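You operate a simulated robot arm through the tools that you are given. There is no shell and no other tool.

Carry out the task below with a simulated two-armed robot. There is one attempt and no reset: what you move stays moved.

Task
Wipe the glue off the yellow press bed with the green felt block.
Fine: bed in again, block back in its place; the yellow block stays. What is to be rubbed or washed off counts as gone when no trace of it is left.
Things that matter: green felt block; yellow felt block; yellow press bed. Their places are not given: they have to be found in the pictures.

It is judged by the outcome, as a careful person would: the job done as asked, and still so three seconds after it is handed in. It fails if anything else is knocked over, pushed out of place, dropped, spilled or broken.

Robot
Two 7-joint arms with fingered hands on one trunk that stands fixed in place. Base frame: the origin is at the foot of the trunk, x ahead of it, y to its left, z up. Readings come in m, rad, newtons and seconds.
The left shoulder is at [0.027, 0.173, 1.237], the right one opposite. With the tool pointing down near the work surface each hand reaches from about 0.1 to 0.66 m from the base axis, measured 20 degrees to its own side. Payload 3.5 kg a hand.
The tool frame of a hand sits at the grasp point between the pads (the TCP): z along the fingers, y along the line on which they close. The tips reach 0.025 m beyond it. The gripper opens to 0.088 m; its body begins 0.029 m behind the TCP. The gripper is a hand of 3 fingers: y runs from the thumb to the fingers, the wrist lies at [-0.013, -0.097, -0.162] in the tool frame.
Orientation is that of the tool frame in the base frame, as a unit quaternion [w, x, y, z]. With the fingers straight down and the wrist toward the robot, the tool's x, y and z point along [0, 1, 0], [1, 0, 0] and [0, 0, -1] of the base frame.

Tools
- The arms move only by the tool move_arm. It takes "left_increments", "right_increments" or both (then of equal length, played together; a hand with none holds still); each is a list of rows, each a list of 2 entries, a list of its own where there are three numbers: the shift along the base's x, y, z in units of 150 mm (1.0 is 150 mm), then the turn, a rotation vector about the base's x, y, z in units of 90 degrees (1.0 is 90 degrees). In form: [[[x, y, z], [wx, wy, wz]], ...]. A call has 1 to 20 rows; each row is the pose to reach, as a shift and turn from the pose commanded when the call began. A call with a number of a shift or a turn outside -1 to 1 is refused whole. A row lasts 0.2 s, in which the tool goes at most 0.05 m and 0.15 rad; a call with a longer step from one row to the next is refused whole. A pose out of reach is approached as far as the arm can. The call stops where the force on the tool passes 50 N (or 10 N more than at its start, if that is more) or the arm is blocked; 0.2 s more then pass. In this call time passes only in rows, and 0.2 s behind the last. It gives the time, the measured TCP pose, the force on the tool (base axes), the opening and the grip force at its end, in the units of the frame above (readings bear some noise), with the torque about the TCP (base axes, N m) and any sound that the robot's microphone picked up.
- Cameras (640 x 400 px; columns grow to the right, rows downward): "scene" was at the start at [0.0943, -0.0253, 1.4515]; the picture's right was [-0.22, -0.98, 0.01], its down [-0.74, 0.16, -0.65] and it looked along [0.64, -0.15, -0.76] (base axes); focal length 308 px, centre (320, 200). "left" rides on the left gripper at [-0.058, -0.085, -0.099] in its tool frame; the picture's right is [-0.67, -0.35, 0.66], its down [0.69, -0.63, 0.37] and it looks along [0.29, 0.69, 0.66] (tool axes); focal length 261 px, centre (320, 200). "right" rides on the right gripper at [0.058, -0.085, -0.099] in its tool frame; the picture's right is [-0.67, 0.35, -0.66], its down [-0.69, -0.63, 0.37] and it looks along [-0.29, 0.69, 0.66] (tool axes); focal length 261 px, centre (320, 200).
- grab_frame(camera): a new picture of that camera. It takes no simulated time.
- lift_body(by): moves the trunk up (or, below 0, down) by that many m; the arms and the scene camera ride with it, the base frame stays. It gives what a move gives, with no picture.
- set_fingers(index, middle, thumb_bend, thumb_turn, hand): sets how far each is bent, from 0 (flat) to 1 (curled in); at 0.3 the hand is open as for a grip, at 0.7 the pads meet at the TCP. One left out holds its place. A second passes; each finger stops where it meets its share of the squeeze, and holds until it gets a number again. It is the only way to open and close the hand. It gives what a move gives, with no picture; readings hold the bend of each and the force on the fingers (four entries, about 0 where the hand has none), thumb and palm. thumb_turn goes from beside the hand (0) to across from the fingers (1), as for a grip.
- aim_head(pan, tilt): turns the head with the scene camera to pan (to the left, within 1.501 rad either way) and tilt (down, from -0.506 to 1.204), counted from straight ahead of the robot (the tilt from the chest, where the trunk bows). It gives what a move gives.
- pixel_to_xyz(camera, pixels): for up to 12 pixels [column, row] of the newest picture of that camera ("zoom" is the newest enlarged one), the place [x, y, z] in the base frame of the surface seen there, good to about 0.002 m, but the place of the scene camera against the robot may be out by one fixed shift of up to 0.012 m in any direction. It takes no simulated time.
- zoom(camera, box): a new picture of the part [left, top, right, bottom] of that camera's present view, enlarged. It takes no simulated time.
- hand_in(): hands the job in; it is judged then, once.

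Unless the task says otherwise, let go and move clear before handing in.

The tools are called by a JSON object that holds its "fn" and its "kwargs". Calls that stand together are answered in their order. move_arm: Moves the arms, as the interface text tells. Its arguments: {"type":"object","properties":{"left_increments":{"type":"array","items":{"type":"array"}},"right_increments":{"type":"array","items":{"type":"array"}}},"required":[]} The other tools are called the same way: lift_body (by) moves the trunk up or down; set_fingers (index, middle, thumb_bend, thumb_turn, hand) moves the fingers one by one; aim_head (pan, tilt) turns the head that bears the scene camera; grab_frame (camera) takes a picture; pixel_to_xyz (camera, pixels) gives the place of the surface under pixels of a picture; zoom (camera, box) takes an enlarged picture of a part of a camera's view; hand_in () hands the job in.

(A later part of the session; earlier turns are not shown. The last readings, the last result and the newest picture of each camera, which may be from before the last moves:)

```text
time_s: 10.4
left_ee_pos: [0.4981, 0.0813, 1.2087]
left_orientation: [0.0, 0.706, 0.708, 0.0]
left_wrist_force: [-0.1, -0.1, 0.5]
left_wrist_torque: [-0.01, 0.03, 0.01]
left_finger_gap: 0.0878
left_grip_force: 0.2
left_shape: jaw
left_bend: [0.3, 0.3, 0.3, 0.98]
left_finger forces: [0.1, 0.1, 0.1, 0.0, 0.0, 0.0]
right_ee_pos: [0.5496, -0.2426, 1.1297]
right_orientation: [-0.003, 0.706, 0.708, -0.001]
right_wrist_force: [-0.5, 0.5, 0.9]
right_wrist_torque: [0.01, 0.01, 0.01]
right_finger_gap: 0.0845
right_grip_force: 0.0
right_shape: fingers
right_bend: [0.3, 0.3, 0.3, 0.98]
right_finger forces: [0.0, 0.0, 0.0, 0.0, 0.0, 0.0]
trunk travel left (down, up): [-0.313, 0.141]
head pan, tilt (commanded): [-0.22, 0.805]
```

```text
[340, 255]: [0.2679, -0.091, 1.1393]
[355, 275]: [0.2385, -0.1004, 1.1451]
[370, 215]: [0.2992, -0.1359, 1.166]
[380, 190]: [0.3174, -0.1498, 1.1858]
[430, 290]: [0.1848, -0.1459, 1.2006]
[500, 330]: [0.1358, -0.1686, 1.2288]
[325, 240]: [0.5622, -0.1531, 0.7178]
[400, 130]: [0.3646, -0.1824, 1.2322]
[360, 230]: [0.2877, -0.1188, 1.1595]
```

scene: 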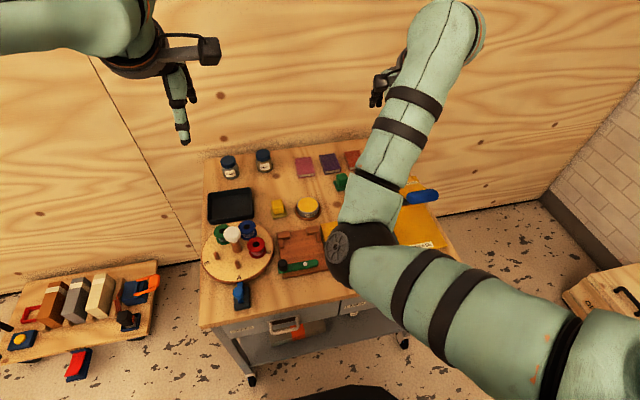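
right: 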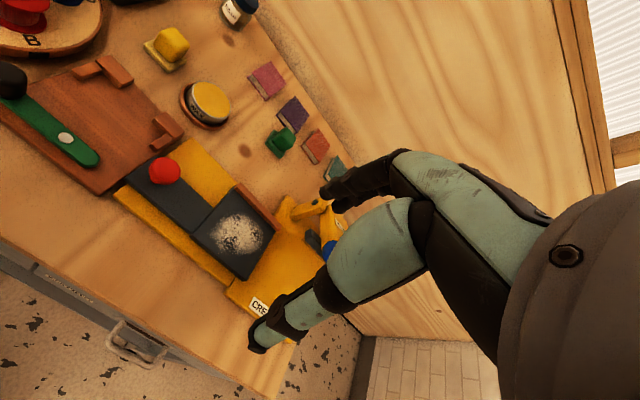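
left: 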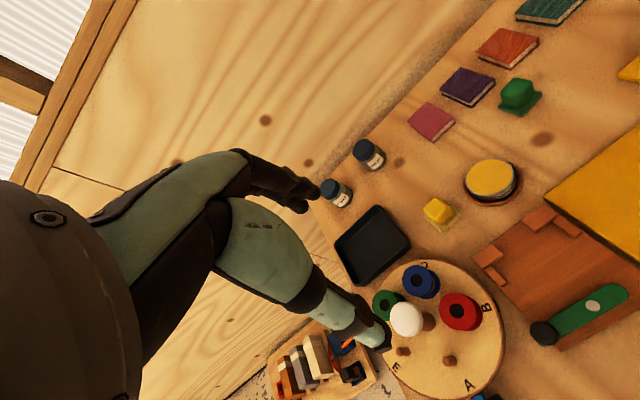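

The elbow sits at about (0.26, −0.10, 1.13), in front of the table edge, so lowering is safe. I lower the trunk by 0.25 m in two steps.

{"fn": "lift_body", "kwargs": {"by": -0.13}}

{"fn": "lift_body", "kwargs": {"by": -0.12}}

{"fn": "grab_frame", "kwargs": {"camera": "scene"}}

{"fn": "grab_frame", "kwargs": {"camera": "right"}}

{"fn": "grab_frame", "kwargs": {"camera": "left"}}

```text
time_s: 11.9
left_ee_pos: [0.499, 0.0812, 1.0796]
left_orientation: [0.0, 0.706, 0.708, 0.0]
left_wrist_force: [-0.5, 0.6, 0.4]
left_wrist_torque: [0.02, -0.02, 0.01]
left_finger_gap: 0.0876
left_grip_force: 0.0
left_shape: jaw
left_bend: [0.3, 0.3, 0.3, 0.98]
left_finger forces: [0.0, 0.0, 0.0, 0.0, 0.0, 0.0]
right_ee_pos: [0.5477, -0.282, 1.0085]
right_orientation: [0.016, 0.73, 0.683, -0.003]
right_wrist_force: [0.0, 0.1, -0.2]
right_wrist_torque: [0.01, -0.02, 0.0]
right_finger_gap: 0.0847
right_grip_force: 0.0
right_shape: fingers
right_bend: [0.3, 0.3, 0.3, 0.98]
right_finger forces: [0.0, 0.0, 0.1, 0.0, 0.0, 0.1]
trunk travel left (down, up): [-0.183, 0.271]
head pan, tilt (commanded): [-0.22, 0.805]
```

```text
time_s: 13.4
left_ee_pos: [0.4986, 0.0797, 0.9592]
left_orientation: [0.0, 0.707, 0.707, 0.001]
left_wrist_force: [0.0, -0.4, -0.5]
left_wrist_torque: [0.02, -0.05, -0.01]
left_finger_gap: 0.0876
left_grip_force: 0.1
left_shape: jaw
left_bend: [0.3, 0.3, 0.3, 0.98]
left_finger forces: [0.0, 0.0, 0.0, 0.0, 0.0, 0.0]
right_ee_pos: [0.5467, -0.2927, 0.8877]
right_orientation: [0.02, 0.744, 0.668, -0.005]
right_wrist_force: [0.7, 0.1, 0.3]
right_wrist_torque: [-0.01, 0.03, -0.03]
right_finger_gap: 0.0843
right_grip_force: 0.0
right_shape: fingers
right_bend: [0.3, 0.3, 0.3, 0.98]
right_finger forces: [0.1, 0.0, 0.0, 0.1, 0.1, 0.1]
trunk travel left (down, up): [-0.063, 0.391]
head pan, tilt (commanded): [-0.22, 0.805]
```

```text
taken
```

scene: 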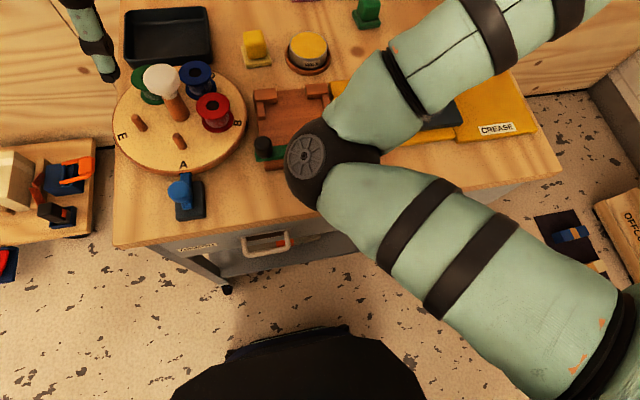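

```text
taken
```

right: 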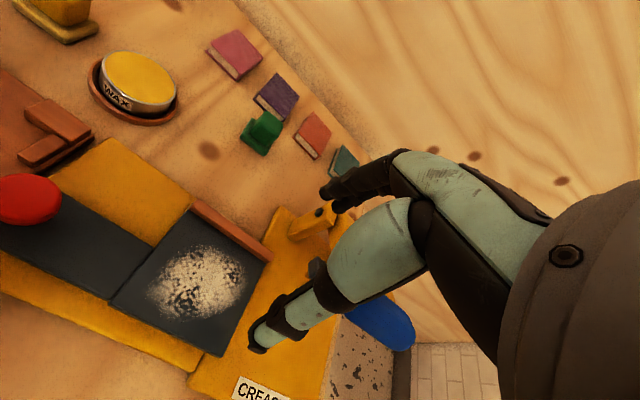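

```text
taken
```

left: 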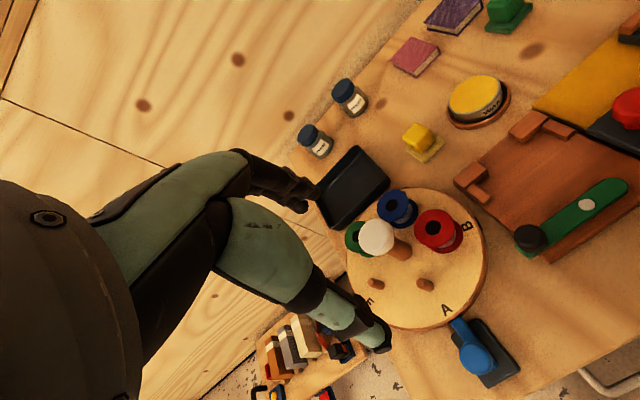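

The trunk is down 0.25 m; the right hand drifted to (0.547, −0.293, 0.888) with a slight yaw. I check where the elbow (px (310,165)) is relative to the table's front edge, and the books behind the block.

{"fn": "pixel_to_xyz", "kwargs": {"camera": "scene", "pixels": [[305, 160], [330, 140], [320, 185], [380, 150], [370, 110], [400, 220], [500, 290], [165, 240], [320, 215], [262, 150]]}}

{"fn": "zoom", "kwargs": {"camera": "right", "box": [200, 60, 380, 210]}}

{"fn": "pixel_to_xyz", "kwargs": {"camera": "zoom", "pixels": [[195, 110], [285, 215], [340, 270], [420, 355], [240, 130], [275, 180], [150, 280], [185, 215], [245, 335], [400, 235], [215, 265], [240, 200]]}}

```text
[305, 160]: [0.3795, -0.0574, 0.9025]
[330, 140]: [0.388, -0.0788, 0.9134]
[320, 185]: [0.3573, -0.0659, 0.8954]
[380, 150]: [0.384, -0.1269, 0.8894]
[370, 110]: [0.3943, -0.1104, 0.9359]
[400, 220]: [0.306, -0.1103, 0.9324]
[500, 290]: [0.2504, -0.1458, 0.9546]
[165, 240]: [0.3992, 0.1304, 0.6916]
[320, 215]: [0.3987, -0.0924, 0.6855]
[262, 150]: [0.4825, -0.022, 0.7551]
```

```text
2.67 times, centred on (290, 135) of right
```

zoom: 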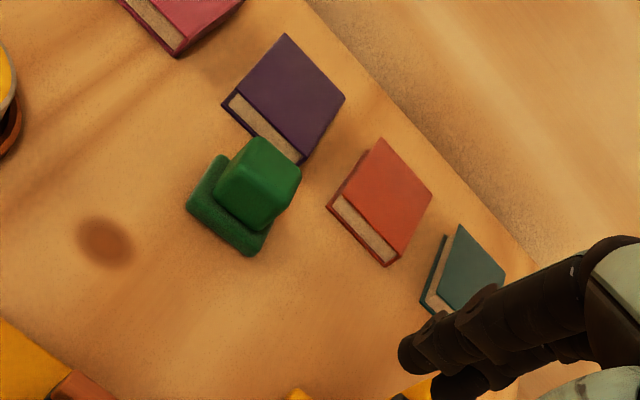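

```text
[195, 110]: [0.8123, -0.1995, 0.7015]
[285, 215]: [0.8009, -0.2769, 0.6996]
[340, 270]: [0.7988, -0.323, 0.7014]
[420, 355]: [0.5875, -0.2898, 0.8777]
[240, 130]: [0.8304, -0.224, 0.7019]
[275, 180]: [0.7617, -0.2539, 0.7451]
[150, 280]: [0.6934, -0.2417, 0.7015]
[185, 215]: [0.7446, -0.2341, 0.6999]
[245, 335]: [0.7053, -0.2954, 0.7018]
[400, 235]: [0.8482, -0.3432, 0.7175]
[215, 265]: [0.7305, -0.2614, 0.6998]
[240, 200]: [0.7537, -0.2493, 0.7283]
```

The elbow is at x≈0.38, z≈0.90, above and just before the table edge — clear. I measure the near edges of the books next to the block before planning the grasp.

{"fn": "pixel_to_xyz", "kwargs": {"camera": "zoom", "pixels": [[225, 102], [255, 130], [297, 160], [235, 97], [300, 150], [345, 100], [330, 205], [385, 263], [355, 180], [345, 195], [298, 175], [256, 140]]}}

{"fn": "move_arm", "kwargs": {"right_increments": [[[0, 0.1, 0.0], [0, 0, 0]]]}}

```text
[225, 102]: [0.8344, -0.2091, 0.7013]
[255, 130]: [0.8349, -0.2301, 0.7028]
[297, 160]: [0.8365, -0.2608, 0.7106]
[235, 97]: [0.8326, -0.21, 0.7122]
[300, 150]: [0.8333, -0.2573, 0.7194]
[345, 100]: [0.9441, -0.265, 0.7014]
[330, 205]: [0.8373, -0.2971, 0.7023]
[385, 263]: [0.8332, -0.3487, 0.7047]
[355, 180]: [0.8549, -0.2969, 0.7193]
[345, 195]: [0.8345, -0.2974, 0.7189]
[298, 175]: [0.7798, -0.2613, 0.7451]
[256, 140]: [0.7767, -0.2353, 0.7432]
```

```text
time_s: 14.0
left_ee_pos: [0.498, 0.0805, 0.9604]
left_orientation: [0.0, 0.707, 0.707, 0.001]
left_wrist_force: [0.4, 0.3, 0.9]
left_wrist_torque: [-0.03, -0.02, -0.03]
left_finger_gap: 0.0877
left_grip_force: 0.0
left_shape: jaw
left_bend: [0.3, 0.3, 0.3, 0.98]
left_finger forces: [0.0, 0.0, 0.0, 0.0, 0.1, 0.0]
right_ee_pos: [0.5494, -0.2758, 0.8921]
right_orientation: [0.02, 0.742, 0.67, 0.001]
right_wrist_force: [-0.5, -0.3, 0.4]
right_wrist_torque: [0.0, 0.0, 0.0]
right_finger_gap: 0.0849
right_grip_force: 0.1
right_shape: fingers
right_bend: [0.3, 0.3, 0.3, 0.98]
right_finger forces: [0.0, 0.1, 0.0, 0.1, 0.0, 0.0]
trunk travel left (down, up): [-0.063, 0.391]
head pan, tilt (commanded): [-0.22, 0.805]
stopped in row 1 (right hand): the arm was blocked; the commanded pose is now the measured one
```

The block's faces are turned about +7°, the books start at x≈0.833, and the head's far face is at 0.779, leaving 5 cm for the fingers. I extend the right hand forward toward the block at a safe height and turn it to match.

{"fn": "move_arm", "kwargs": {"right_increments": [[[0.25, 0.0, 0.0], [0, 0, 0.0]], [[0.5, 0.05, -0.02], [0, 0, 0.05]], [[0.75, 0.1, -0.05], [0, 0, 0.1]], [[1.0, 0.17, -0.08], [0, 0, 0.14]]]}}

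{"fn": "grab_frame", "kwargs": {"camera": "scene"}}

{"fn": "grab_frame", "kwargs": {"camera": "right"}}

```text
time_s: 15.0
left_ee_pos: [0.5006, 0.0805, 0.9576]
left_orientation: [0.0, 0.707, 0.707, 0.0]
left_wrist_force: [0.7, -0.3, -0.1]
left_wrist_torque: [-0.02, -0.01, 0.04]
left_finger_gap: 0.0877
left_grip_force: 0.1
left_shape: jaw
left_bend: [0.3, 0.3, 0.3, 0.98]
left_finger forces: [0.0, 0.0, 0.1, 0.1, 0.0, 0.1]
right_ee_pos: [0.7012, -0.2448, 0.8792]
right_orientation: [0.018, 0.661, 0.75, 0.003]
right_wrist_force: [-0.2, 0.4, -0.2]
right_wrist_torque: [0.02, -0.01, 0.01]
right_finger_gap: 0.0848
right_grip_force: 0.0
right_shape: fingers
right_bend: [0.3, 0.3, 0.3, 0.98]
right_finger forces: [0.0, 0.1, 0.0, 0.0, 0.1, 0.0]
trunk travel left (down, up): [-0.063, 0.391]
head pan, tilt (commanded): [-0.22, 0.805]
```

```text
taken
```

scene: 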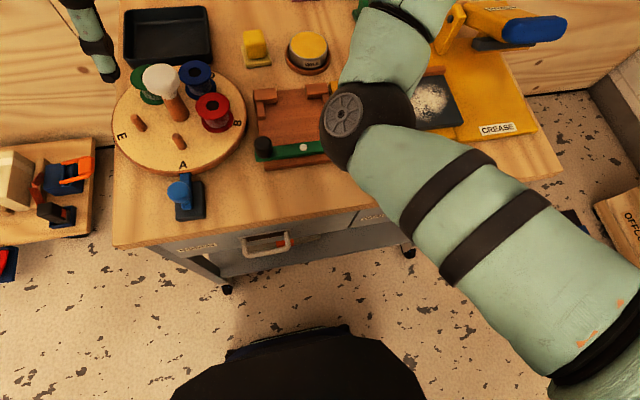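

```text
taken
```

right: 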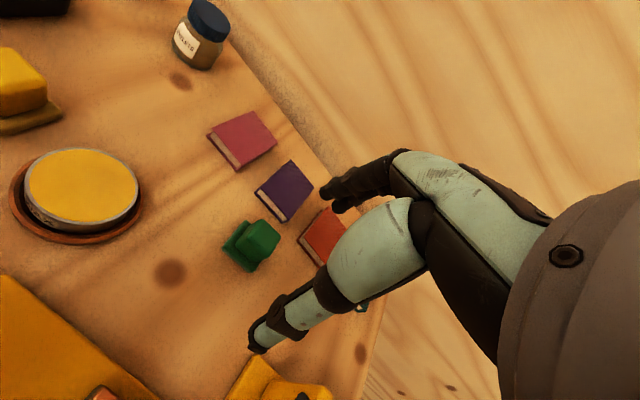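

The hand reached (0.701, −0.245, 0.879) with a yaw of +7°, and the elbow still has bend left. I go on to above the block at z≈0.82.

{"fn": "move_arm", "kwargs": {"right_increments": [[[0.2, -0.01, -0.1], [0.006, 0.01, 0.0]], [[0.433, -0.015, -0.2], [0.012, 0.02, 0.0]], [[0.433, -0.015, -0.39], [0.012, 0.02, 0.0]]]}}

{"fn": "grab_frame", "kwargs": {"camera": "right"}}

{"fn": "grab_frame", "kwargs": {"camera": "scene"}}

```text
time_s: 15.8
left_ee_pos: [0.4996, 0.078, 0.9571]
left_orientation: [-0.001, 0.708, 0.707, 0.0]
left_wrist_force: [0.6, -0.5, 0.8]
left_wrist_torque: [-0.01, 0.0, -0.01]
left_finger_gap: 0.0876
left_grip_force: 0.0
left_shape: jaw
left_bend: [0.3, 0.3, 0.3, 0.98]
left_finger forces: [0.0, 0.0, 0.1, 0.0, 0.0, 0.0]
right_ee_pos: [0.7674, -0.249, 0.8209]
right_orientation: [0.0, 0.662, 0.749, 0.0]
right_wrist_force: [0.1, -0.6, -1.0]
right_wrist_torque: [-0.01, -0.01, 0.0]
right_finger_gap: 0.0849
right_grip_force: 0.0
right_shape: fingers
right_bend: [0.3, 0.3, 0.3, 0.98]
right_finger forces: [0.0, 0.1, 0.0, 0.0, 0.0, 0.0]
trunk travel left (down, up): [-0.063, 0.391]
head pan, tilt (commanded): [-0.22, 0.805]
```

```text
taken
```

right: 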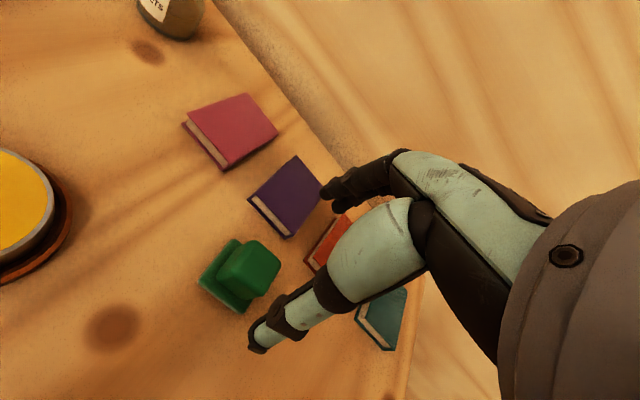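

```text
taken
```

scene: 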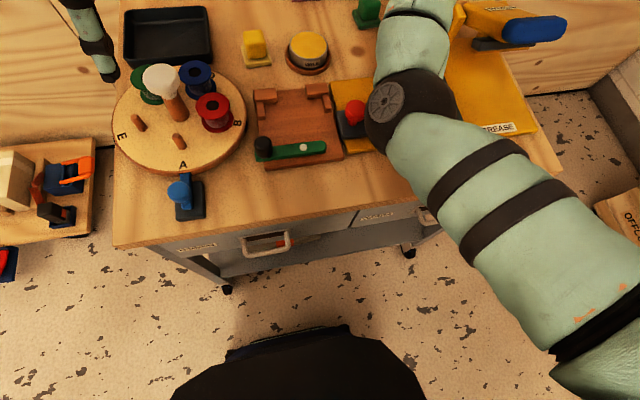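

The hand reached (0.767, −0.249, 0.821) with the tool straight down. I measure the block once more from this close view (block at px (245,270)).

{"fn": "zoom", "kwargs": {"camera": "right", "box": [190, 220, 310, 320]}}

{"fn": "pixel_to_xyz", "kwargs": {"camera": "zoom", "pixels": [[300, 115], [470, 185], [420, 210], [270, 150], [330, 290], [390, 170], [160, 225], [230, 340], [60, 290], [280, 470], [240, 110], [345, 345]]}}

```text
4.00 times, centred on (250, 270) of right
```

zoom: 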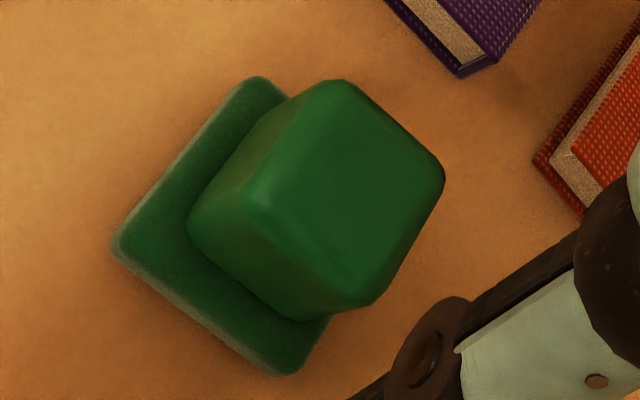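

```text
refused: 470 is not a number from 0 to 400
```

{"fn": "pixel_to_xyz", "kwargs": {"camera": "zoom", "pixels": [[345, 90], [435, 180], [370, 285], [270, 190], [350, 190], [200, 225], [325, 310], [250, 85], [120, 245], [270, 365], [190, 300], [185, 170]]}}

```text
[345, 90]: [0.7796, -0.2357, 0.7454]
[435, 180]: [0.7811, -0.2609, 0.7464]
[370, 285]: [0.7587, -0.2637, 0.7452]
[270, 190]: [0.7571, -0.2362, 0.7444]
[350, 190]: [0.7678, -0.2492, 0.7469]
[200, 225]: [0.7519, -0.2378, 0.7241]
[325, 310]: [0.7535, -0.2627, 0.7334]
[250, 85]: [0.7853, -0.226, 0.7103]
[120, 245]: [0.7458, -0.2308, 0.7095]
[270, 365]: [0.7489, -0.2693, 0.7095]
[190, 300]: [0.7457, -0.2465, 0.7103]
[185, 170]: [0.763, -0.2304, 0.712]
```

The head's centre is at (0.767, −0.2495), yaw about +4°, top 0.746; the hand is centred on it. I half-close the fingers to stay clear of the books, then descend to z≈0.739.

{"fn": "set_fingers", "kwargs": {"hand": "right", "index": 0.4, "middle": 0.4, "thumb_bend": 0.4}}

{"fn": "move_arm", "kwargs": {"right_increments": [[[0, 0, -0.15], [0, 0, -0.01]], [[0, 0, -0.3], [0, 0, -0.02]], [[0, 0, -0.43], [0, 0, -0.02]], [[0, 0, -0.54], [0, 0, -0.02]]]}}

{"fn": "grab_frame", "kwargs": {"camera": "right"}}

{"fn": "grab_frame", "kwargs": {"camera": "left"}}

```text
time_s: 16.8
left_ee_pos: [0.4989, 0.0804, 0.9579]
left_orientation: [-0.001, 0.707, 0.707, 0.0]
left_wrist_force: [0.2, -0.5, 0.3]
left_wrist_torque: [-0.01, 0.0, 0.0]
left_finger_gap: 0.0877
left_grip_force: 0.1
left_shape: jaw
left_bend: [0.3, 0.3, 0.3, 0.98]
left_finger forces: [0.0, 0.1, 0.0, 0.0, 0.0, 0.1]
right_ee_pos: [0.7662, -0.2488, 0.8211]
right_orientation: [0.0, 0.662, 0.75, 0.001]
right_wrist_force: [0.2, 0.4, 0.5]
right_wrist_torque: [0.0, -0.02, 0.03]
right_finger_gap: 0.0642
right_grip_force: 0.0
right_shape: fingers
right_bend: [0.4, 0.4, 0.4, 0.98]
right_finger forces: [0.0, 0.1, 0.0, 0.1, 0.1, 0.0]
trunk travel left (down, up): [-0.063, 0.391]
head pan, tilt (commanded): [-0.22, 0.805]
```

```text
time_s: 17.8
left_ee_pos: [0.4991, 0.08, 0.9583]
left_orientation: [0.0, 0.707, 0.707, -0.001]
left_wrist_force: [0.2, -0.4, 0.8]
left_wrist_torque: [-0.02, 0.01, -0.01]
left_finger_gap: 0.0875
left_grip_force: 0.0
left_shape: jaw
left_bend: [0.3, 0.3, 0.3, 0.98]
left_finger forces: [0.0, 0.0, 0.0, 0.0, 0.0, 0.0]
right_ee_pos: [0.7664, -0.2501, 0.7388]
right_orientation: [0.0, 0.673, 0.739, 0.0]
right_wrist_force: [0.2, 0.1, 0.1]
right_wrist_torque: [0.0, 0.02, -0.02]
right_finger_gap: 0.064
right_grip_force: 0.0
right_shape: fingers
right_bend: [0.4, 0.4, 0.4, 0.98]
right_finger forces: [0.1, 0.1, 0.1, 0.0, 0.1, 0.0]
trunk travel left (down, up): [-0.063, 0.391]
head pan, tilt (commanded): [-0.22, 0.805]
```

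```text
taken
```

right: 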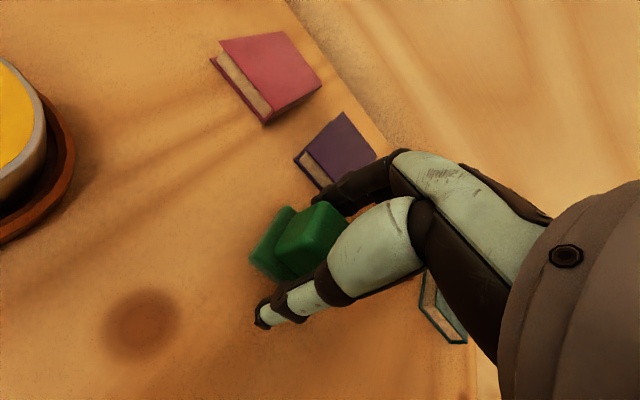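

```text
taken
```

left: 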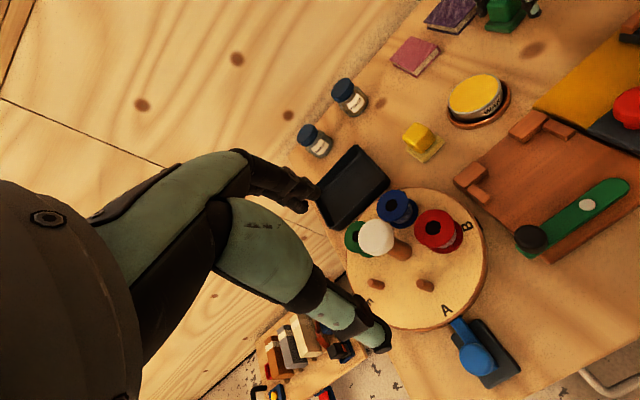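

The fingers straddle the block's head without contact at (0.766, −0.250, 0.739); I will remember this pose for putting it back. I close on the head.

{"fn": "set_fingers", "kwargs": {"hand": "right", "index": 0.7, "middle": 0.7, "thumb_bend": 0.7}}

{"fn": "grab_frame", "kwargs": {"camera": "right"}}

```text
time_s: 18.8
left_ee_pos: [0.4981, 0.0804, 0.9588]
left_orientation: [0.001, 0.708, 0.707, 0.0]
left_wrist_force: [1.0, -0.2, 0.4]
left_wrist_torque: [-0.01, -0.03, 0.01]
left_finger_gap: 0.0876
left_grip_force: 0.1
left_shape: jaw
left_bend: [0.3, 0.3, 0.3, 0.98]
left_finger forces: [0.0, 0.0, 0.0, 0.0, 0.0, 0.1]
right_ee_pos: [0.765, -0.2505, 0.7419]
right_orientation: [0.001, 0.674, 0.739, 0.002]
right_wrist_force: [1.8, 0.4, 4.5]
right_wrist_torque: [-0.06, -0.22, 0.01]
right_finger_gap: 0.027
right_grip_force: 15.0
right_shape: fingers
right_bend: [0.6, 0.61, 0.56, 0.96]
right_finger forces: [6.3, 11.0, 0.0, 0.0, 12.3, 0.1]
trunk travel left (down, up): [-0.063, 0.391]
head pan, tilt (commanded): [-0.22, 0.805]
```

```text
taken
```

right: 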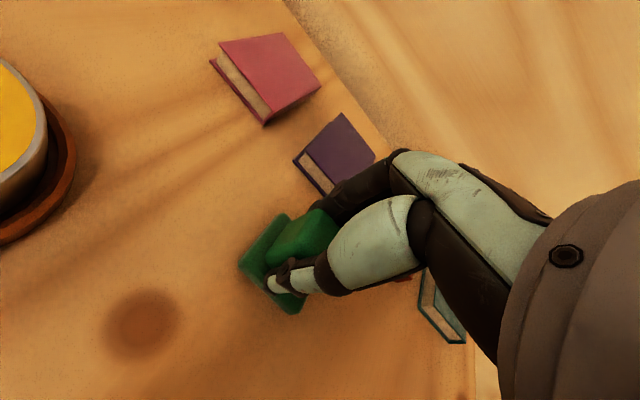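

The head is gripped (gap 0.027, 15 N). I lift it by 0.06 m and look.

{"fn": "move_arm", "kwargs": {"right_increments": [[[0, 0, 0.15], [0, 0, 0]], [[0, 0, 0.3], [0, 0, 0]], [[0, 0, 0.45], [0, 0, 0]]]}}

{"fn": "grab_frame", "kwargs": {"camera": "right"}}

{"fn": "grab_frame", "kwargs": {"camera": "left"}}

```text
time_s: 19.6
left_ee_pos: [0.499, 0.0813, 0.9587]
left_orientation: [-0.001, 0.708, 0.707, 0.0]
left_wrist_force: [-0.5, 0.0, 0.7]
left_wrist_torque: [0.01, 0.02, -0.01]
left_finger_gap: 0.0876
left_grip_force: 0.1
left_shape: jaw
left_bend: [0.3, 0.3, 0.3, 0.98]
left_finger forces: [0.0, 0.1, 0.0, 0.0, 0.1, 0.1]
right_ee_pos: [0.7656, -0.2489, 0.8072]
right_orientation: [0.001, 0.673, 0.739, 0.0]
right_wrist_force: [-0.6, 1.0, -0.5]
right_wrist_torque: [0.02, -0.01, 0.01]
right_finger_gap: 0.027
right_grip_force: 12.7
right_shape: fingers
right_bend: [0.6, 0.62, 0.56, 0.96]
right_finger forces: [6.3, 6.3, 0.0, 0.0, 12.7, 0.0]
trunk travel left (down, up): [-0.063, 0.391]
head pan, tilt (commanded): [-0.22, 0.805]
```

```text
taken
```

right: 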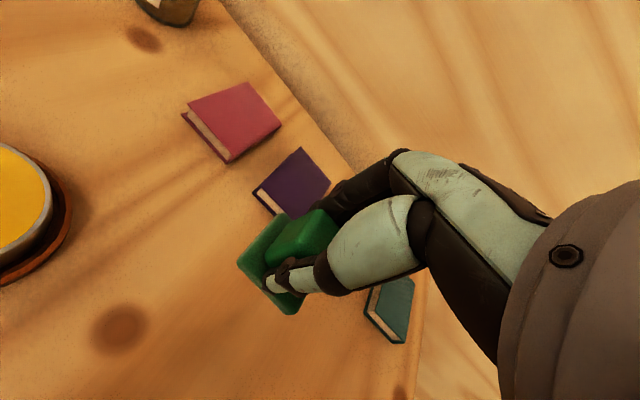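

```text
taken
```

left: 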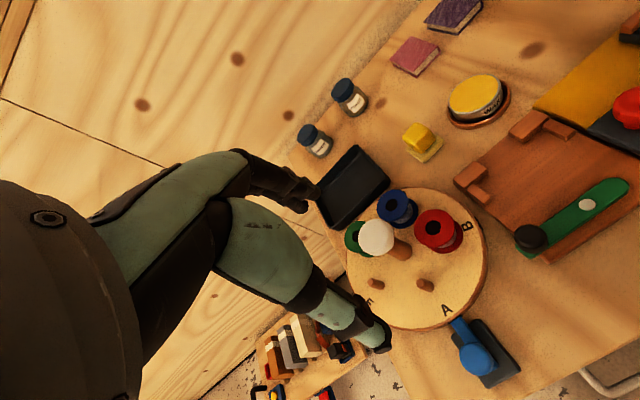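

The block is held and lifted. I zoom in to check that its felt base is level in the hand.

{"fn": "zoom", "kwargs": {"camera": "right", "box": [225, 190, 345, 320]}}

{"fn": "grab_frame", "kwargs": {"camera": "scene"}}

```text
3.08 times, centred on (285, 255) of right
```

zoom: 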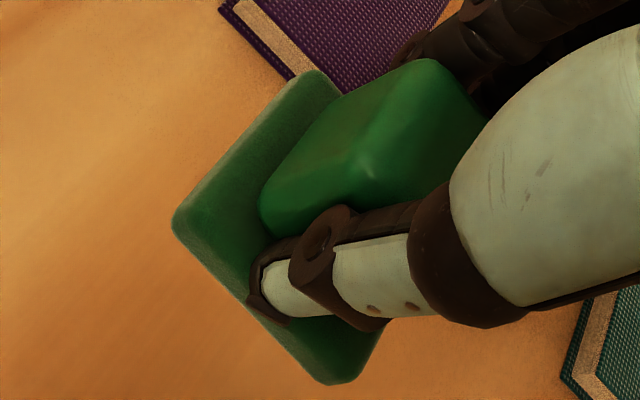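

```text
taken
```

scene: 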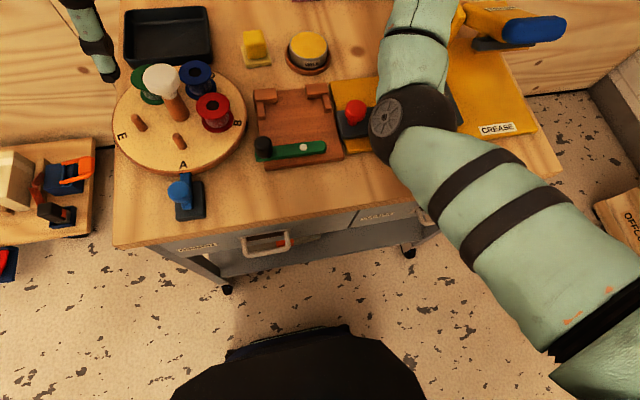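

{"fn": "pixel_to_xyz", "kwargs": {"camera": "zoom", "pixels": [[315, 80], [180, 220], [240, 150], [215, 255], [325, 375], [365, 345], [300, 350], [220, 220], [265, 140], [350, 155], [420, 70], [250, 200]]}}

```text
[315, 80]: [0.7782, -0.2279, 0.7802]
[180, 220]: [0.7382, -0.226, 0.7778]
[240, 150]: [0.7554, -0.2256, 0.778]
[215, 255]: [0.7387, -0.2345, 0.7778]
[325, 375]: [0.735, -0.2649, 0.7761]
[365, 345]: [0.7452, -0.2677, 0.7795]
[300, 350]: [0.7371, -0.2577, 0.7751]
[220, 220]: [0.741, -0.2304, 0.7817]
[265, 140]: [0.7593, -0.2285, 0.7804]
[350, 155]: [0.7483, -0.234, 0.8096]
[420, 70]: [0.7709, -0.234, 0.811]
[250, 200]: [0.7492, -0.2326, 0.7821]
```

The base is level within the noise; closing shifted the block about 9 mm toward the thumb (near edge now x≈0.737 with the TCP at 0.766) and turned it about −9°, which I will correct when putting it back. Now I bring the block back along y≈−0.26 toward the bed at z≈0.85.

{"fn": "move_arm", "kwargs": {"right_increments": [[[-0.15, 0.0, 0.2], [0, 0, 0]], [[-0.4, -0.02, 0.3], [0, 0, 0]], [[-0.65, -0.05, 0.32], [0, 0, -0.05]], [[-0.9, -0.1, 0.32], [0, 0, -0.1]]]}}

{"fn": "grab_frame", "kwargs": {"camera": "scene"}}

{"fn": "grab_frame", "kwargs": {"camera": "right"}}

```text
time_s: 20.6
left_ee_pos: [0.4992, 0.0811, 0.9586]
left_orientation: [0.001, 0.707, 0.707, -0.001]
left_wrist_force: [-0.3, -0.4, 0.0]
left_wrist_torque: [-0.02, 0.03, 0.0]
left_finger_gap: 0.0876
left_grip_force: 0.0
left_shape: jaw
left_bend: [0.3, 0.3, 0.3, 0.98]
left_finger forces: [0.1, 0.0, 0.0, 0.1, 0.0, 0.1]
right_ee_pos: [0.629, -0.2635, 0.8564]
right_orientation: [0.001, 0.73, 0.684, 0.001]
right_wrist_force: [-0.7, 0.6, -0.2]
right_wrist_torque: [0.0, -0.03, 0.01]
right_finger_gap: 0.0262
right_grip_force: 12.5
right_shape: fingers
right_bend: [0.6, 0.62, 0.56, 0.96]
right_finger forces: [6.2, 6.0, 0.0, 0.0, 12.6, 0.1]
trunk travel left (down, up): [-0.063, 0.391]
head pan, tilt (commanded): [-0.22, 0.805]
```

```text
taken
```

scene: 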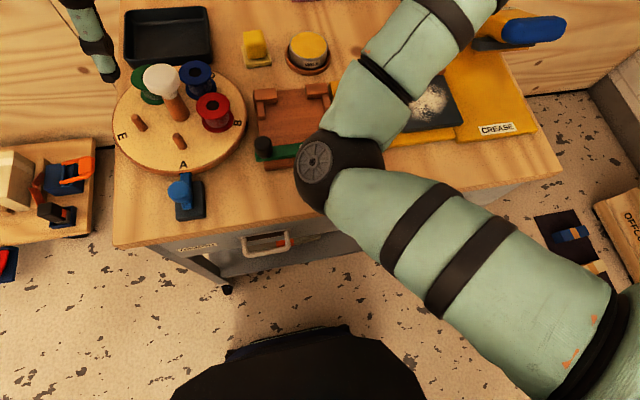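

```text
taken
```

right: 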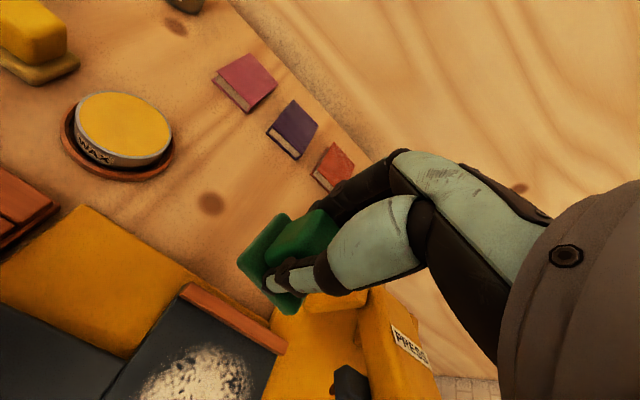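

The block is held at (0.629, −0.264, 0.856); the elbow is near scene px (330,165), over the table edge. I move on over the glue and turn the hand so that its palm stays away from the press handle.

{"fn": "move_arm", "kwargs": {"right_increments": [[[-0.15, -0.04, 0.0], [0, 0, -0.05]], [[-0.3, -0.08, 0.0], [0, 0, -0.1]], [[-0.45, -0.12, 0.0], [0, 0, -0.15]], [[-0.5, -0.12, -0.1], [0, 0, -0.2]]]}}

{"fn": "grab_frame", "kwargs": {"camera": "scene"}}

{"fn": "grab_frame", "kwargs": {"camera": "right"}}

{"fn": "pixel_to_xyz", "kwargs": {"camera": "scene", "pixels": [[310, 160], [300, 180], [280, 170], [330, 190]]}}

```text
time_s: 21.8
left_ee_pos: [0.4996, 0.0802, 0.9579]
left_orientation: [0.0, 0.707, 0.707, 0.0]
left_wrist_force: [0.4, -0.3, 0.3]
left_wrist_torque: [0.01, 0.0, 0.03]
left_finger_gap: 0.0874
left_grip_force: 0.1
left_shape: jaw
left_bend: [0.3, 0.3, 0.3, 0.98]
left_finger forces: [0.0, 0.0, 0.1, 0.0, 0.0, 0.0]
right_ee_pos: [0.5537, -0.3201, 0.8533]
right_orientation: [0.021, 0.85, 0.526, 0.002]
right_wrist_force: [-0.4, -0.2, -1.0]
right_wrist_torque: [0.0, 0.03, 0.0]
right_finger_gap: 0.0267
right_grip_force: 12.5
right_shape: fingers
right_bend: [0.6, 0.62, 0.56, 0.96]
right_finger forces: [6.2, 6.1, 0.0, 0.1, 12.4, 0.1]
trunk travel left (down, up): [-0.063, 0.391]
head pan, tilt (commanded): [-0.22, 0.805]
stopped in row 4 (right hand): the arm was blocked; the commanded pose is now the measured one
```

```text
taken
```

scene: 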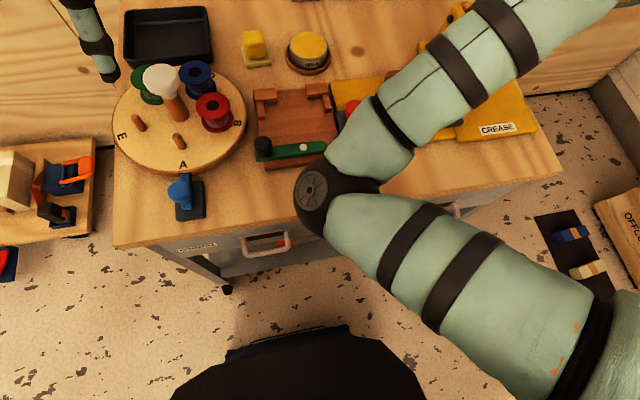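

```text
taken
```

right: 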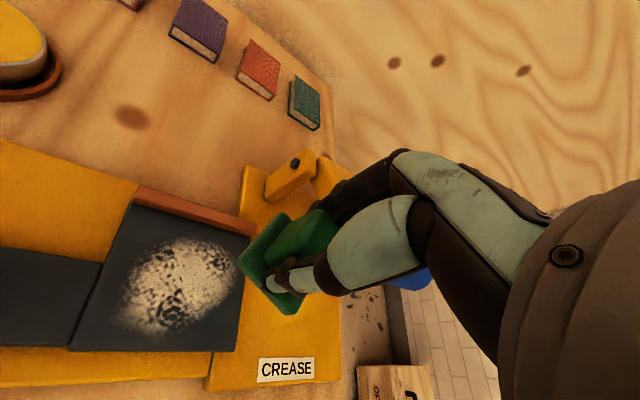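

```text
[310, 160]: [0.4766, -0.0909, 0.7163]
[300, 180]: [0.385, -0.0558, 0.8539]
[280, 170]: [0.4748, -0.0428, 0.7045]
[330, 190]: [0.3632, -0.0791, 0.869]
```

The arm was stopped by its wrist limit and drifted to (0.554, −0.320, 0.853) with yaw −26°; no contact force. In this elbow posture a more negative yaw is easier and also keeps the palm off the press handle, so I turn on to about −50° while moving over the glue.

{"fn": "move_arm", "kwargs": {"right_increments": [[[0.0, 0.05, 0.0], [0.005, 0.002, -0.053]], [[-0.01, 0.1, 0.0], [0.01, 0.005, -0.105]], [[-0.02, 0.16, 0.0], [0.015, 0.007, -0.158]], [[-0.04, 0.2, -0.1], [0.02, 0.01, -0.21]], [[-0.05, 0.234, -0.25], [0.0245, 0.0117, -0.2625]]]}}

{"fn": "grab_frame", "kwargs": {"camera": "right"}}

{"fn": "grab_frame", "kwargs": {"camera": "scene"}}

```text
time_s: 23.2
left_ee_pos: [0.4996, 0.0805, 0.9588]
left_orientation: [0.0, 0.707, 0.707, 0.001]
left_wrist_force: [-0.3, 0.6, 0.5]
left_wrist_torque: [0.01, -0.03, 0.01]
left_finger_gap: 0.0878
left_grip_force: 0.0
left_shape: jaw
left_bend: [0.3, 0.3, 0.3, 0.98]
left_finger forces: [0.0, 0.0, 0.0, 0.0, 0.0, 0.0]
right_ee_pos: [0.5451, -0.3118, 0.8273]
right_orientation: [0.024, 0.949, 0.314, 0.006]
right_wrist_force: [0.2, -0.6, -0.4]
right_wrist_torque: [-0.01, 0.03, 0.01]
right_finger_gap: 0.0266
right_grip_force: 13.0
right_shape: fingers
right_bend: [0.6, 0.64, 0.57, 0.95]
right_finger forces: [6.6, 5.7, 0.0, 0.0, 12.7, 0.0]
trunk travel left (down, up): [-0.063, 0.391]
head pan, tilt (commanded): [-0.22, 0.805]
stopped in row 5 (right hand): the arm was blocked; the commanded pose is now the measured one
```

```text
taken
```

right: 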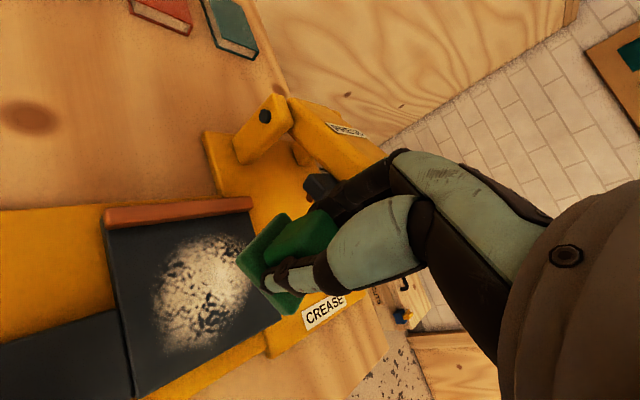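

```text
taken
```

scene: 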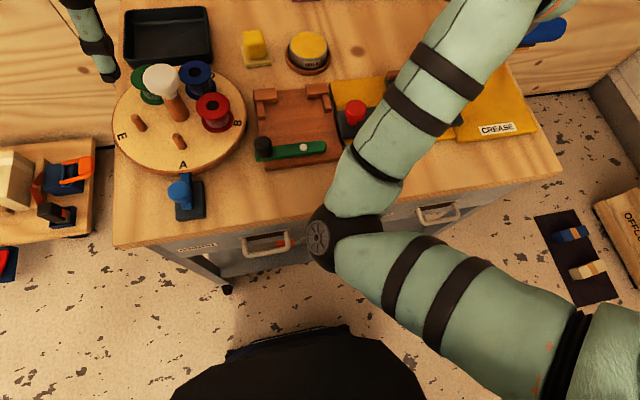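

The arm was stopped again by its own limits at (0.545, −0.312, 0.827), yaw −53°, which brings the fingers close to the press (right px (330,185)). I back out along the way I came, up and away from the press, before choosing a better arm posture with the trunk higher.

{"fn": "move_arm", "kwargs": {"right_increments": [[[0, 0, 0.1], [0, 0, 0.05]], [[0.05, 0, 0.2], [0, 0, 0.1]], [[0.1, 0, 0.25], [-0.01, 0, 0.17]], [[0.2, 0.05, 0.25], [-0.02, 0, 0.25]], [[0.3, 0.12, 0.25], [-0.02, 0, 0.33]], [[0.4, 0.2, 0.25], [-0.02, 0, 0.42]]]}}

{"fn": "grab_frame", "kwargs": {"camera": "right"}}

{"fn": "grab_frame", "kwargs": {"camera": "scene"}}

```text
time_s: 24.6
left_ee_pos: [0.4991, 0.0801, 0.9586]
left_orientation: [0.0, 0.707, 0.707, 0.0]
left_wrist_force: [1.3, -1.1, 0.5]
left_wrist_torque: [-0.01, -0.01, -0.02]
left_finger_gap: 0.0876
left_grip_force: 0.1
left_shape: jaw
left_bend: [0.3, 0.3, 0.3, 0.98]
left_finger forces: [0.0, 0.0, 0.0, 0.0, 0.0, 0.1]
right_ee_pos: [0.6064, -0.2888, 0.8632]
right_orientation: [0.038, 0.8, 0.599, 0.003]
right_wrist_force: [0.4, -0.6, -0.3]
right_wrist_torque: [0.01, 0.01, 0.01]
right_finger_gap: 0.0266
right_grip_force: 12.4
right_shape: fingers
right_bend: [0.6, 0.64, 0.57, 0.95]
right_finger forces: [6.7, 5.6, 0.1, 0.1, 12.5, 0.0]
trunk travel left (down, up): [-0.063, 0.391]
head pan, tilt (commanded): [-0.22, 0.805]
```

```text
taken
```

right: 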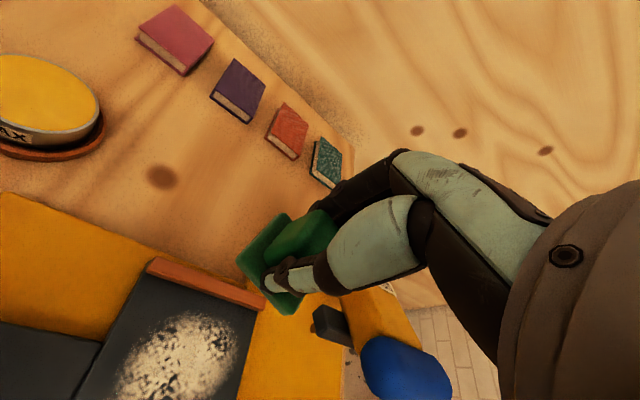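

```text
taken
```

scene: 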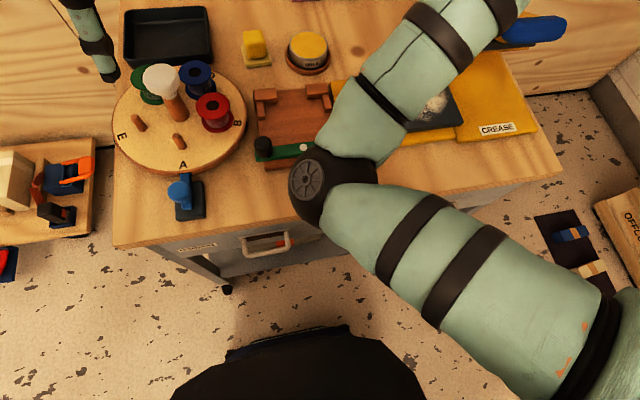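

The hand is clear at (0.606, −0.289, 0.863). I raise the trunk back by 0.25 m, where the arm worked well near the bed before.

{"fn": "lift_body", "kwargs": {"by": 0.13}}

{"fn": "lift_body", "kwargs": {"by": 0.12}}

{"fn": "grab_frame", "kwargs": {"camera": "scene"}}

{"fn": "grab_frame", "kwargs": {"camera": "right"}}

```text
time_s: 26.2
left_ee_pos: [0.4994, 0.0802, 1.0877]
left_orientation: [-0.001, 0.707, 0.707, -0.001]
left_wrist_force: [1.2, 0.5, 0.1]
left_wrist_torque: [0.0, 0.0, -0.02]
left_finger_gap: 0.0878
left_grip_force: 0.2
left_shape: jaw
left_bend: [0.3, 0.3, 0.3, 0.98]
left_finger forces: [0.1, 0.0, 0.0, 0.1, 0.1, 0.0]
right_ee_pos: [0.6069, -0.2892, 0.9954]
right_orientation: [0.036, 0.801, 0.598, 0.008]
right_wrist_force: [-0.2, -0.1, -1.2]
right_wrist_torque: [0.0, 0.01, -0.01]
right_finger_gap: 0.0268
right_grip_force: 12.5
right_shape: fingers
right_bend: [0.6, 0.64, 0.57, 0.95]
right_finger forces: [6.7, 5.5, 0.1, 0.0, 12.4, 0.0]
trunk travel left (down, up): [-0.193, 0.261]
head pan, tilt (commanded): [-0.22, 0.805]
```

```text
time_s: 27.7
left_ee_pos: [0.5004, 0.08, 1.2096]
left_orientation: [0.0, 0.707, 0.707, 0.0]
left_wrist_force: [0.5, 0.2, 0.5]
left_wrist_torque: [0.0, 0.01, -0.02]
left_finger_gap: 0.0878
left_grip_force: 0.1
left_shape: jaw
left_bend: [0.3, 0.3, 0.3, 0.98]
left_finger forces: [0.0, 0.0, 0.0, 0.0, 0.0, 0.0]
right_ee_pos: [0.6057, -0.2785, 1.1127]
right_orientation: [0.031, 0.794, 0.607, 0.006]
right_wrist_force: [-0.3, -0.1, -0.3]
right_wrist_torque: [-0.01, 0.0, -0.01]
right_finger_gap: 0.0265
right_grip_force: 12.0
right_shape: fingers
right_bend: [0.6, 0.64, 0.57, 0.95]
right_finger forces: [6.6, 5.4, 0.0, 0.0, 12.4, 0.1]
trunk travel left (down, up): [-0.313, 0.141]
head pan, tilt (commanded): [-0.22, 0.805]
```

```text
taken
```

scene: 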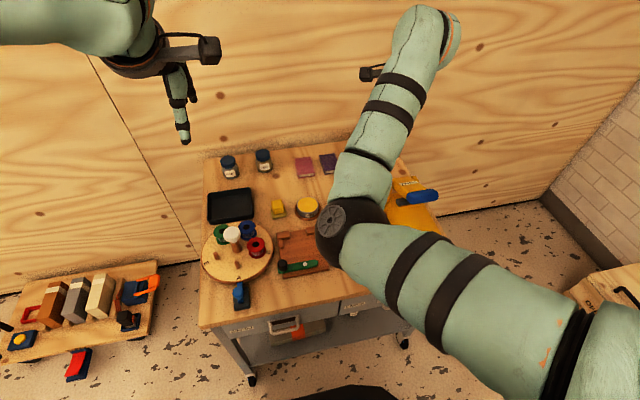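

```text
taken
```

right: 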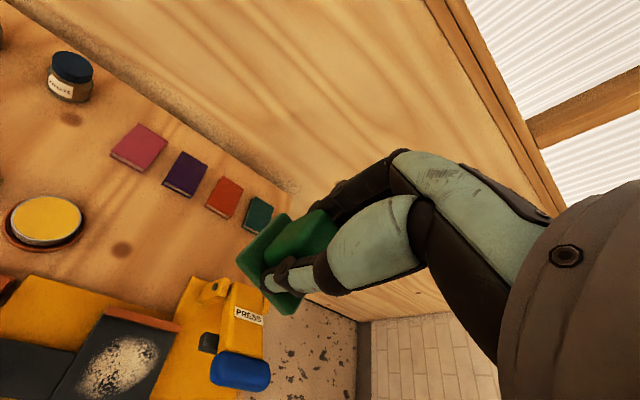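

The trunk is back up and the hand is at (0.606, −0.279, 1.113), still holding the block. I now lower the hand straight toward the bed and level it.

{"fn": "move_arm", "kwargs": {"right_increments": [[[-0.05, 0.0, -0.25], [0.006, 0.008, 0.015]], [[-0.1, 0.01, -0.5], [0.012, 0.016, 0.03]], [[-0.2, 0.02, -0.75], [0.018, 0.024, 0.045]], [[-0.3, 0.02, -0.98], [0.025, 0.031, 0.058]]]}}

{"fn": "grab_frame", "kwargs": {"camera": "scene"}}

```text
time_s: 28.9
left_ee_pos: [0.4985, 0.0802, 1.2085]
left_orientation: [0.001, 0.707, 0.707, 0.0]
left_wrist_force: [-0.6, -0.3, -0.2]
left_wrist_torque: [0.04, 0.0, 0.01]
left_finger_gap: 0.0877
left_grip_force: 0.0
left_shape: jaw
left_bend: [0.3, 0.3, 0.3, 0.98]
left_finger forces: [0.1, 0.0, 0.0, 0.0, 0.0, 0.0]
right_ee_pos: [0.5662, -0.3307, 0.9884]
right_orientation: [0.035, 0.79, 0.613, -0.005]
right_wrist_force: [0.3, 0.7, -0.8]
right_wrist_torque: [0.0, -0.01, 0.0]
right_finger_gap: 0.0267
right_grip_force: 12.4
right_shape: fingers
right_bend: [0.6, 0.64, 0.57, 0.95]
right_finger forces: [6.5, 5.4, 0.0, 0.1, 12.2, 0.0]
trunk travel left (down, up): [-0.313, 0.141]
head pan, tilt (commanded): [-0.22, 0.805]
stopped in row 4 (right hand): the arm was blocked; the commanded pose is now the measured one
```

```text
taken
```

scene: 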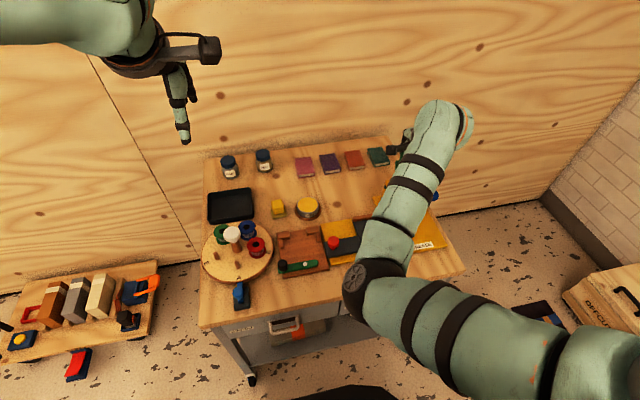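

The arm is again limited with the elbow turned inward (elbow at scene px (375,285)). I retreat toward the start pose near (0.32, −0.31, 0.97), where the elbow stood outward, to regain that posture.

{"fn": "move_arm", "kwargs": {"right_increments": [[[-0.2, 0.0, 0.05], [0, 0, 0]], [[-0.45, 0.0, 0.05], [0, 0, 0]], [[-0.7, 0.0, 0.05], [0, 0, 0]], [[-0.95, 0.0, 0.05], [0, 0, 0]]]}}

{"fn": "grab_frame", "kwargs": {"camera": "scene"}}

```text
time_s: 30.0
left_ee_pos: [0.4985, 0.0807, 1.2096]
left_orientation: [0.0, 0.707, 0.707, 0.0]
left_wrist_force: [-0.3, -0.6, -0.4]
left_wrist_torque: [0.01, -0.01, -0.01]
left_finger_gap: 0.0879
left_grip_force: 0.1
left_shape: jaw
left_bend: [0.3, 0.3, 0.3, 0.98]
left_finger forces: [0.1, 0.1, 0.1, 0.1, 0.0, 0.0]
right_ee_pos: [0.4262, -0.3771, 1.0244]
right_orientation: [0.095, 0.804, 0.586, -0.027]
right_wrist_force: [-0.4, 0.2, -0.7]
right_wrist_torque: [0.04, -0.02, 0.0]
right_finger_gap: 0.0266
right_grip_force: 11.7
right_shape: fingers
right_bend: [0.6, 0.64, 0.57, 0.95]
right_finger forces: [6.5, 5.2, 0.0, 0.0, 12.0, 0.0]
trunk travel left (down, up): [-0.313, 0.141]
head pan, tilt (commanded): [-0.22, 0.805]
stopped in row 4 (right hand): the arm was blocked; the commanded pose is now the measured one
```

```text
taken
```

scene: 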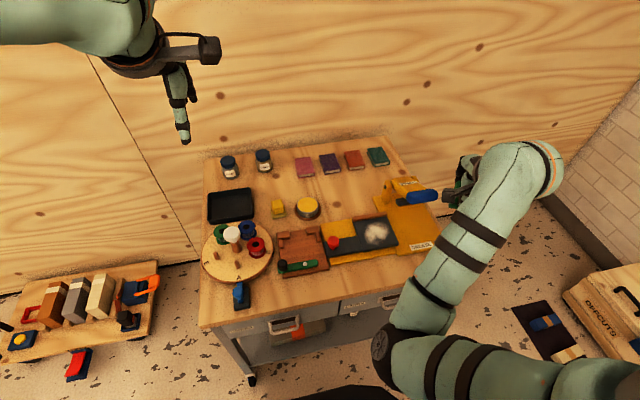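

The hand is at (0.426, −0.377, 1.024) with the elbow low and inward. I check the elbow's place and then turn the hand's yaw positive, which should swing the elbow outward.

{"fn": "pixel_to_xyz", "kwargs": {"camera": "scene", "pixels": [[385, 355], [430, 300], [470, 235], [540, 165], [460, 370], [560, 380]]}}

{"fn": "grab_frame", "kwargs": {"camera": "right"}}

```text
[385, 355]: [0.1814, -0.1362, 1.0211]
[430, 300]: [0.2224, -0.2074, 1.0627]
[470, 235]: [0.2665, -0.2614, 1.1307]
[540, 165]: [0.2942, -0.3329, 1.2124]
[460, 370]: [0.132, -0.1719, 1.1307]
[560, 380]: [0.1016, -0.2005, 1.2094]
```

```text
taken
```

right: 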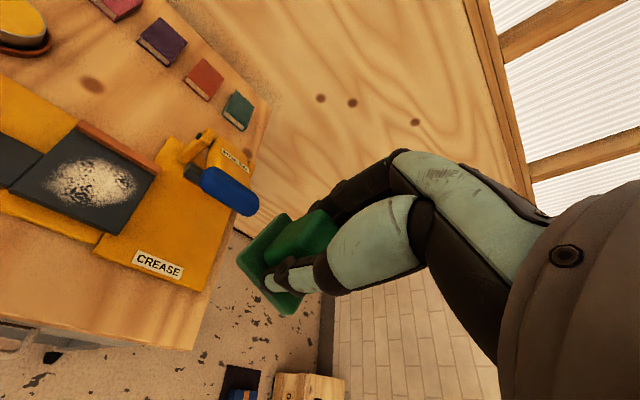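

The elbow is now nearly straight below the shoulder (0.18, −0.14, 1.0), so this is a neutral posture. I go to about the start pose (0.33, −0.32, 0.96) with the hand level and yaw 0.

{"fn": "move_arm", "kwargs": {"right_increments": [[[-0.13, 0.0, -0.02], [0.022, 0.012, 0.04]], [[-0.26, 0.06, -0.1], [0.044, 0.025, 0.08]], [[-0.39, 0.14, -0.2], [0.067, 0.037, 0.12]], [[-0.52, 0.26, -0.32], [0.09, 0.05, 0.16]], [[-0.64, 0.38, -0.43], [0.111, 0.062, 0.199]]]}}

{"fn": "grab_frame", "kwargs": {"camera": "scene"}}

```text
time_s: 31.0
left_ee_pos: [0.4984, 0.0799, 1.2095]
left_orientation: [0.0, 0.707, 0.707, 0.0]
left_wrist_force: [0.1, -0.6, 0.2]
left_wrist_torque: [0.0, -0.02, 0.02]
left_finger_gap: 0.0876
left_grip_force: 0.1
left_shape: jaw
left_bend: [0.3, 0.3, 0.3, 0.98]
left_finger forces: [0.0, 0.0, 0.0, 0.0, 0.0, 0.0]
right_ee_pos: [0.3517, -0.3945, 1.0092]
right_orientation: [0.084, 0.745, 0.661, -0.039]
right_wrist_force: [0.2, 0.0, -1.2]
right_wrist_torque: [0.0, 0.02, -0.02]
right_finger_gap: 0.0264
right_grip_force: 11.9
right_shape: fingers
right_bend: [0.6, 0.64, 0.57, 0.95]
right_finger forces: [6.5, 5.2, 0.0, 0.1, 12.0, 0.1]
trunk travel left (down, up): [-0.313, 0.141]
head pan, tilt (commanded): [-0.22, 0.805]
stopped in row 5 (right hand): the arm was blocked; the commanded pose is now the measured one
```

```text
taken
```

scene: 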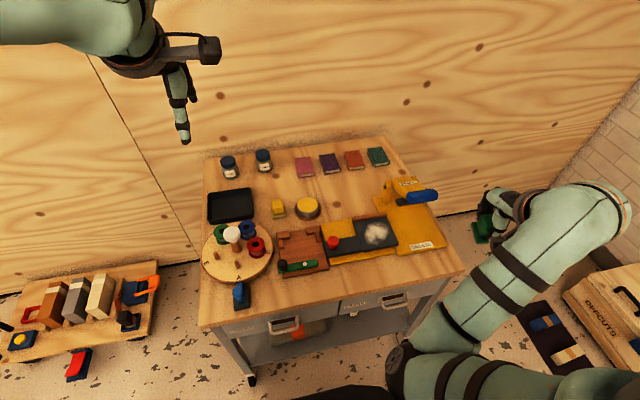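

The wrist seems to sit at its sideways limit (forearm points about −74°, hand about −7°). I first let the hand's yaw follow the forearm (to about −50°) here in free space, then bring the wrist inward.

{"fn": "move_arm", "kwargs": {"right_increments": [[[0, 0, 0], [0.02, -0.002, -0.08]], [[0, 0, 0], [0.04, -0.003, -0.16]], [[0, 0, 0], [0.06, -0.005, -0.24]], [[0, 0, 0], [0.08, -0.007, -0.32]], [[0, 0, 0], [0.1, -0.008, -0.4]], [[0, 0, 0], [0.12, -0.01, -0.477]]]}}

{"fn": "grab_frame", "kwargs": {"camera": "scene"}}

```text
time_s: 32.6
left_ee_pos: [0.4986, 0.08, 1.2084]
left_orientation: [0.001, 0.707, 0.707, -0.001]
left_wrist_force: [0.4, 0.3, -0.4]
left_wrist_torque: [0.03, -0.01, -0.03]
left_finger_gap: 0.0872
left_grip_force: 0.0
left_shape: jaw
left_bend: [0.3, 0.3, 0.3, 0.98]
left_finger forces: [0.1, 0.1, 0.0, 0.0, 0.0, 0.0]
right_ee_pos: [0.3475, -0.4379, 1.0363]
right_orientation: [0.055, 0.949, 0.311, -0.009]
right_wrist_force: [-0.2, 0.3, 0.0]
right_wrist_torque: [0.0, -0.03, -0.02]
right_finger_gap: 0.0262
right_grip_force: 11.5
right_shape: fingers
right_bend: [0.6, 0.64, 0.57, 0.95]
right_finger forces: [6.3, 5.1, 0.0, 0.1, 11.8, 0.1]
trunk travel left (down, up): [-0.313, 0.141]
head pan, tilt (commanded): [-0.22, 0.805]
stopped in row 6 (right hand): the arm was blocked; the commanded pose is now the measured one
```

```text
taken
```

scene: 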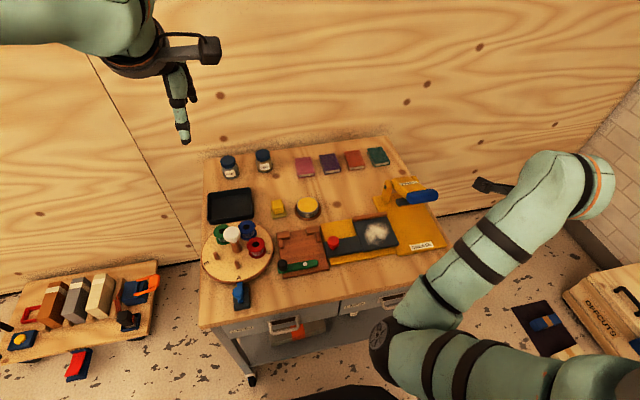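

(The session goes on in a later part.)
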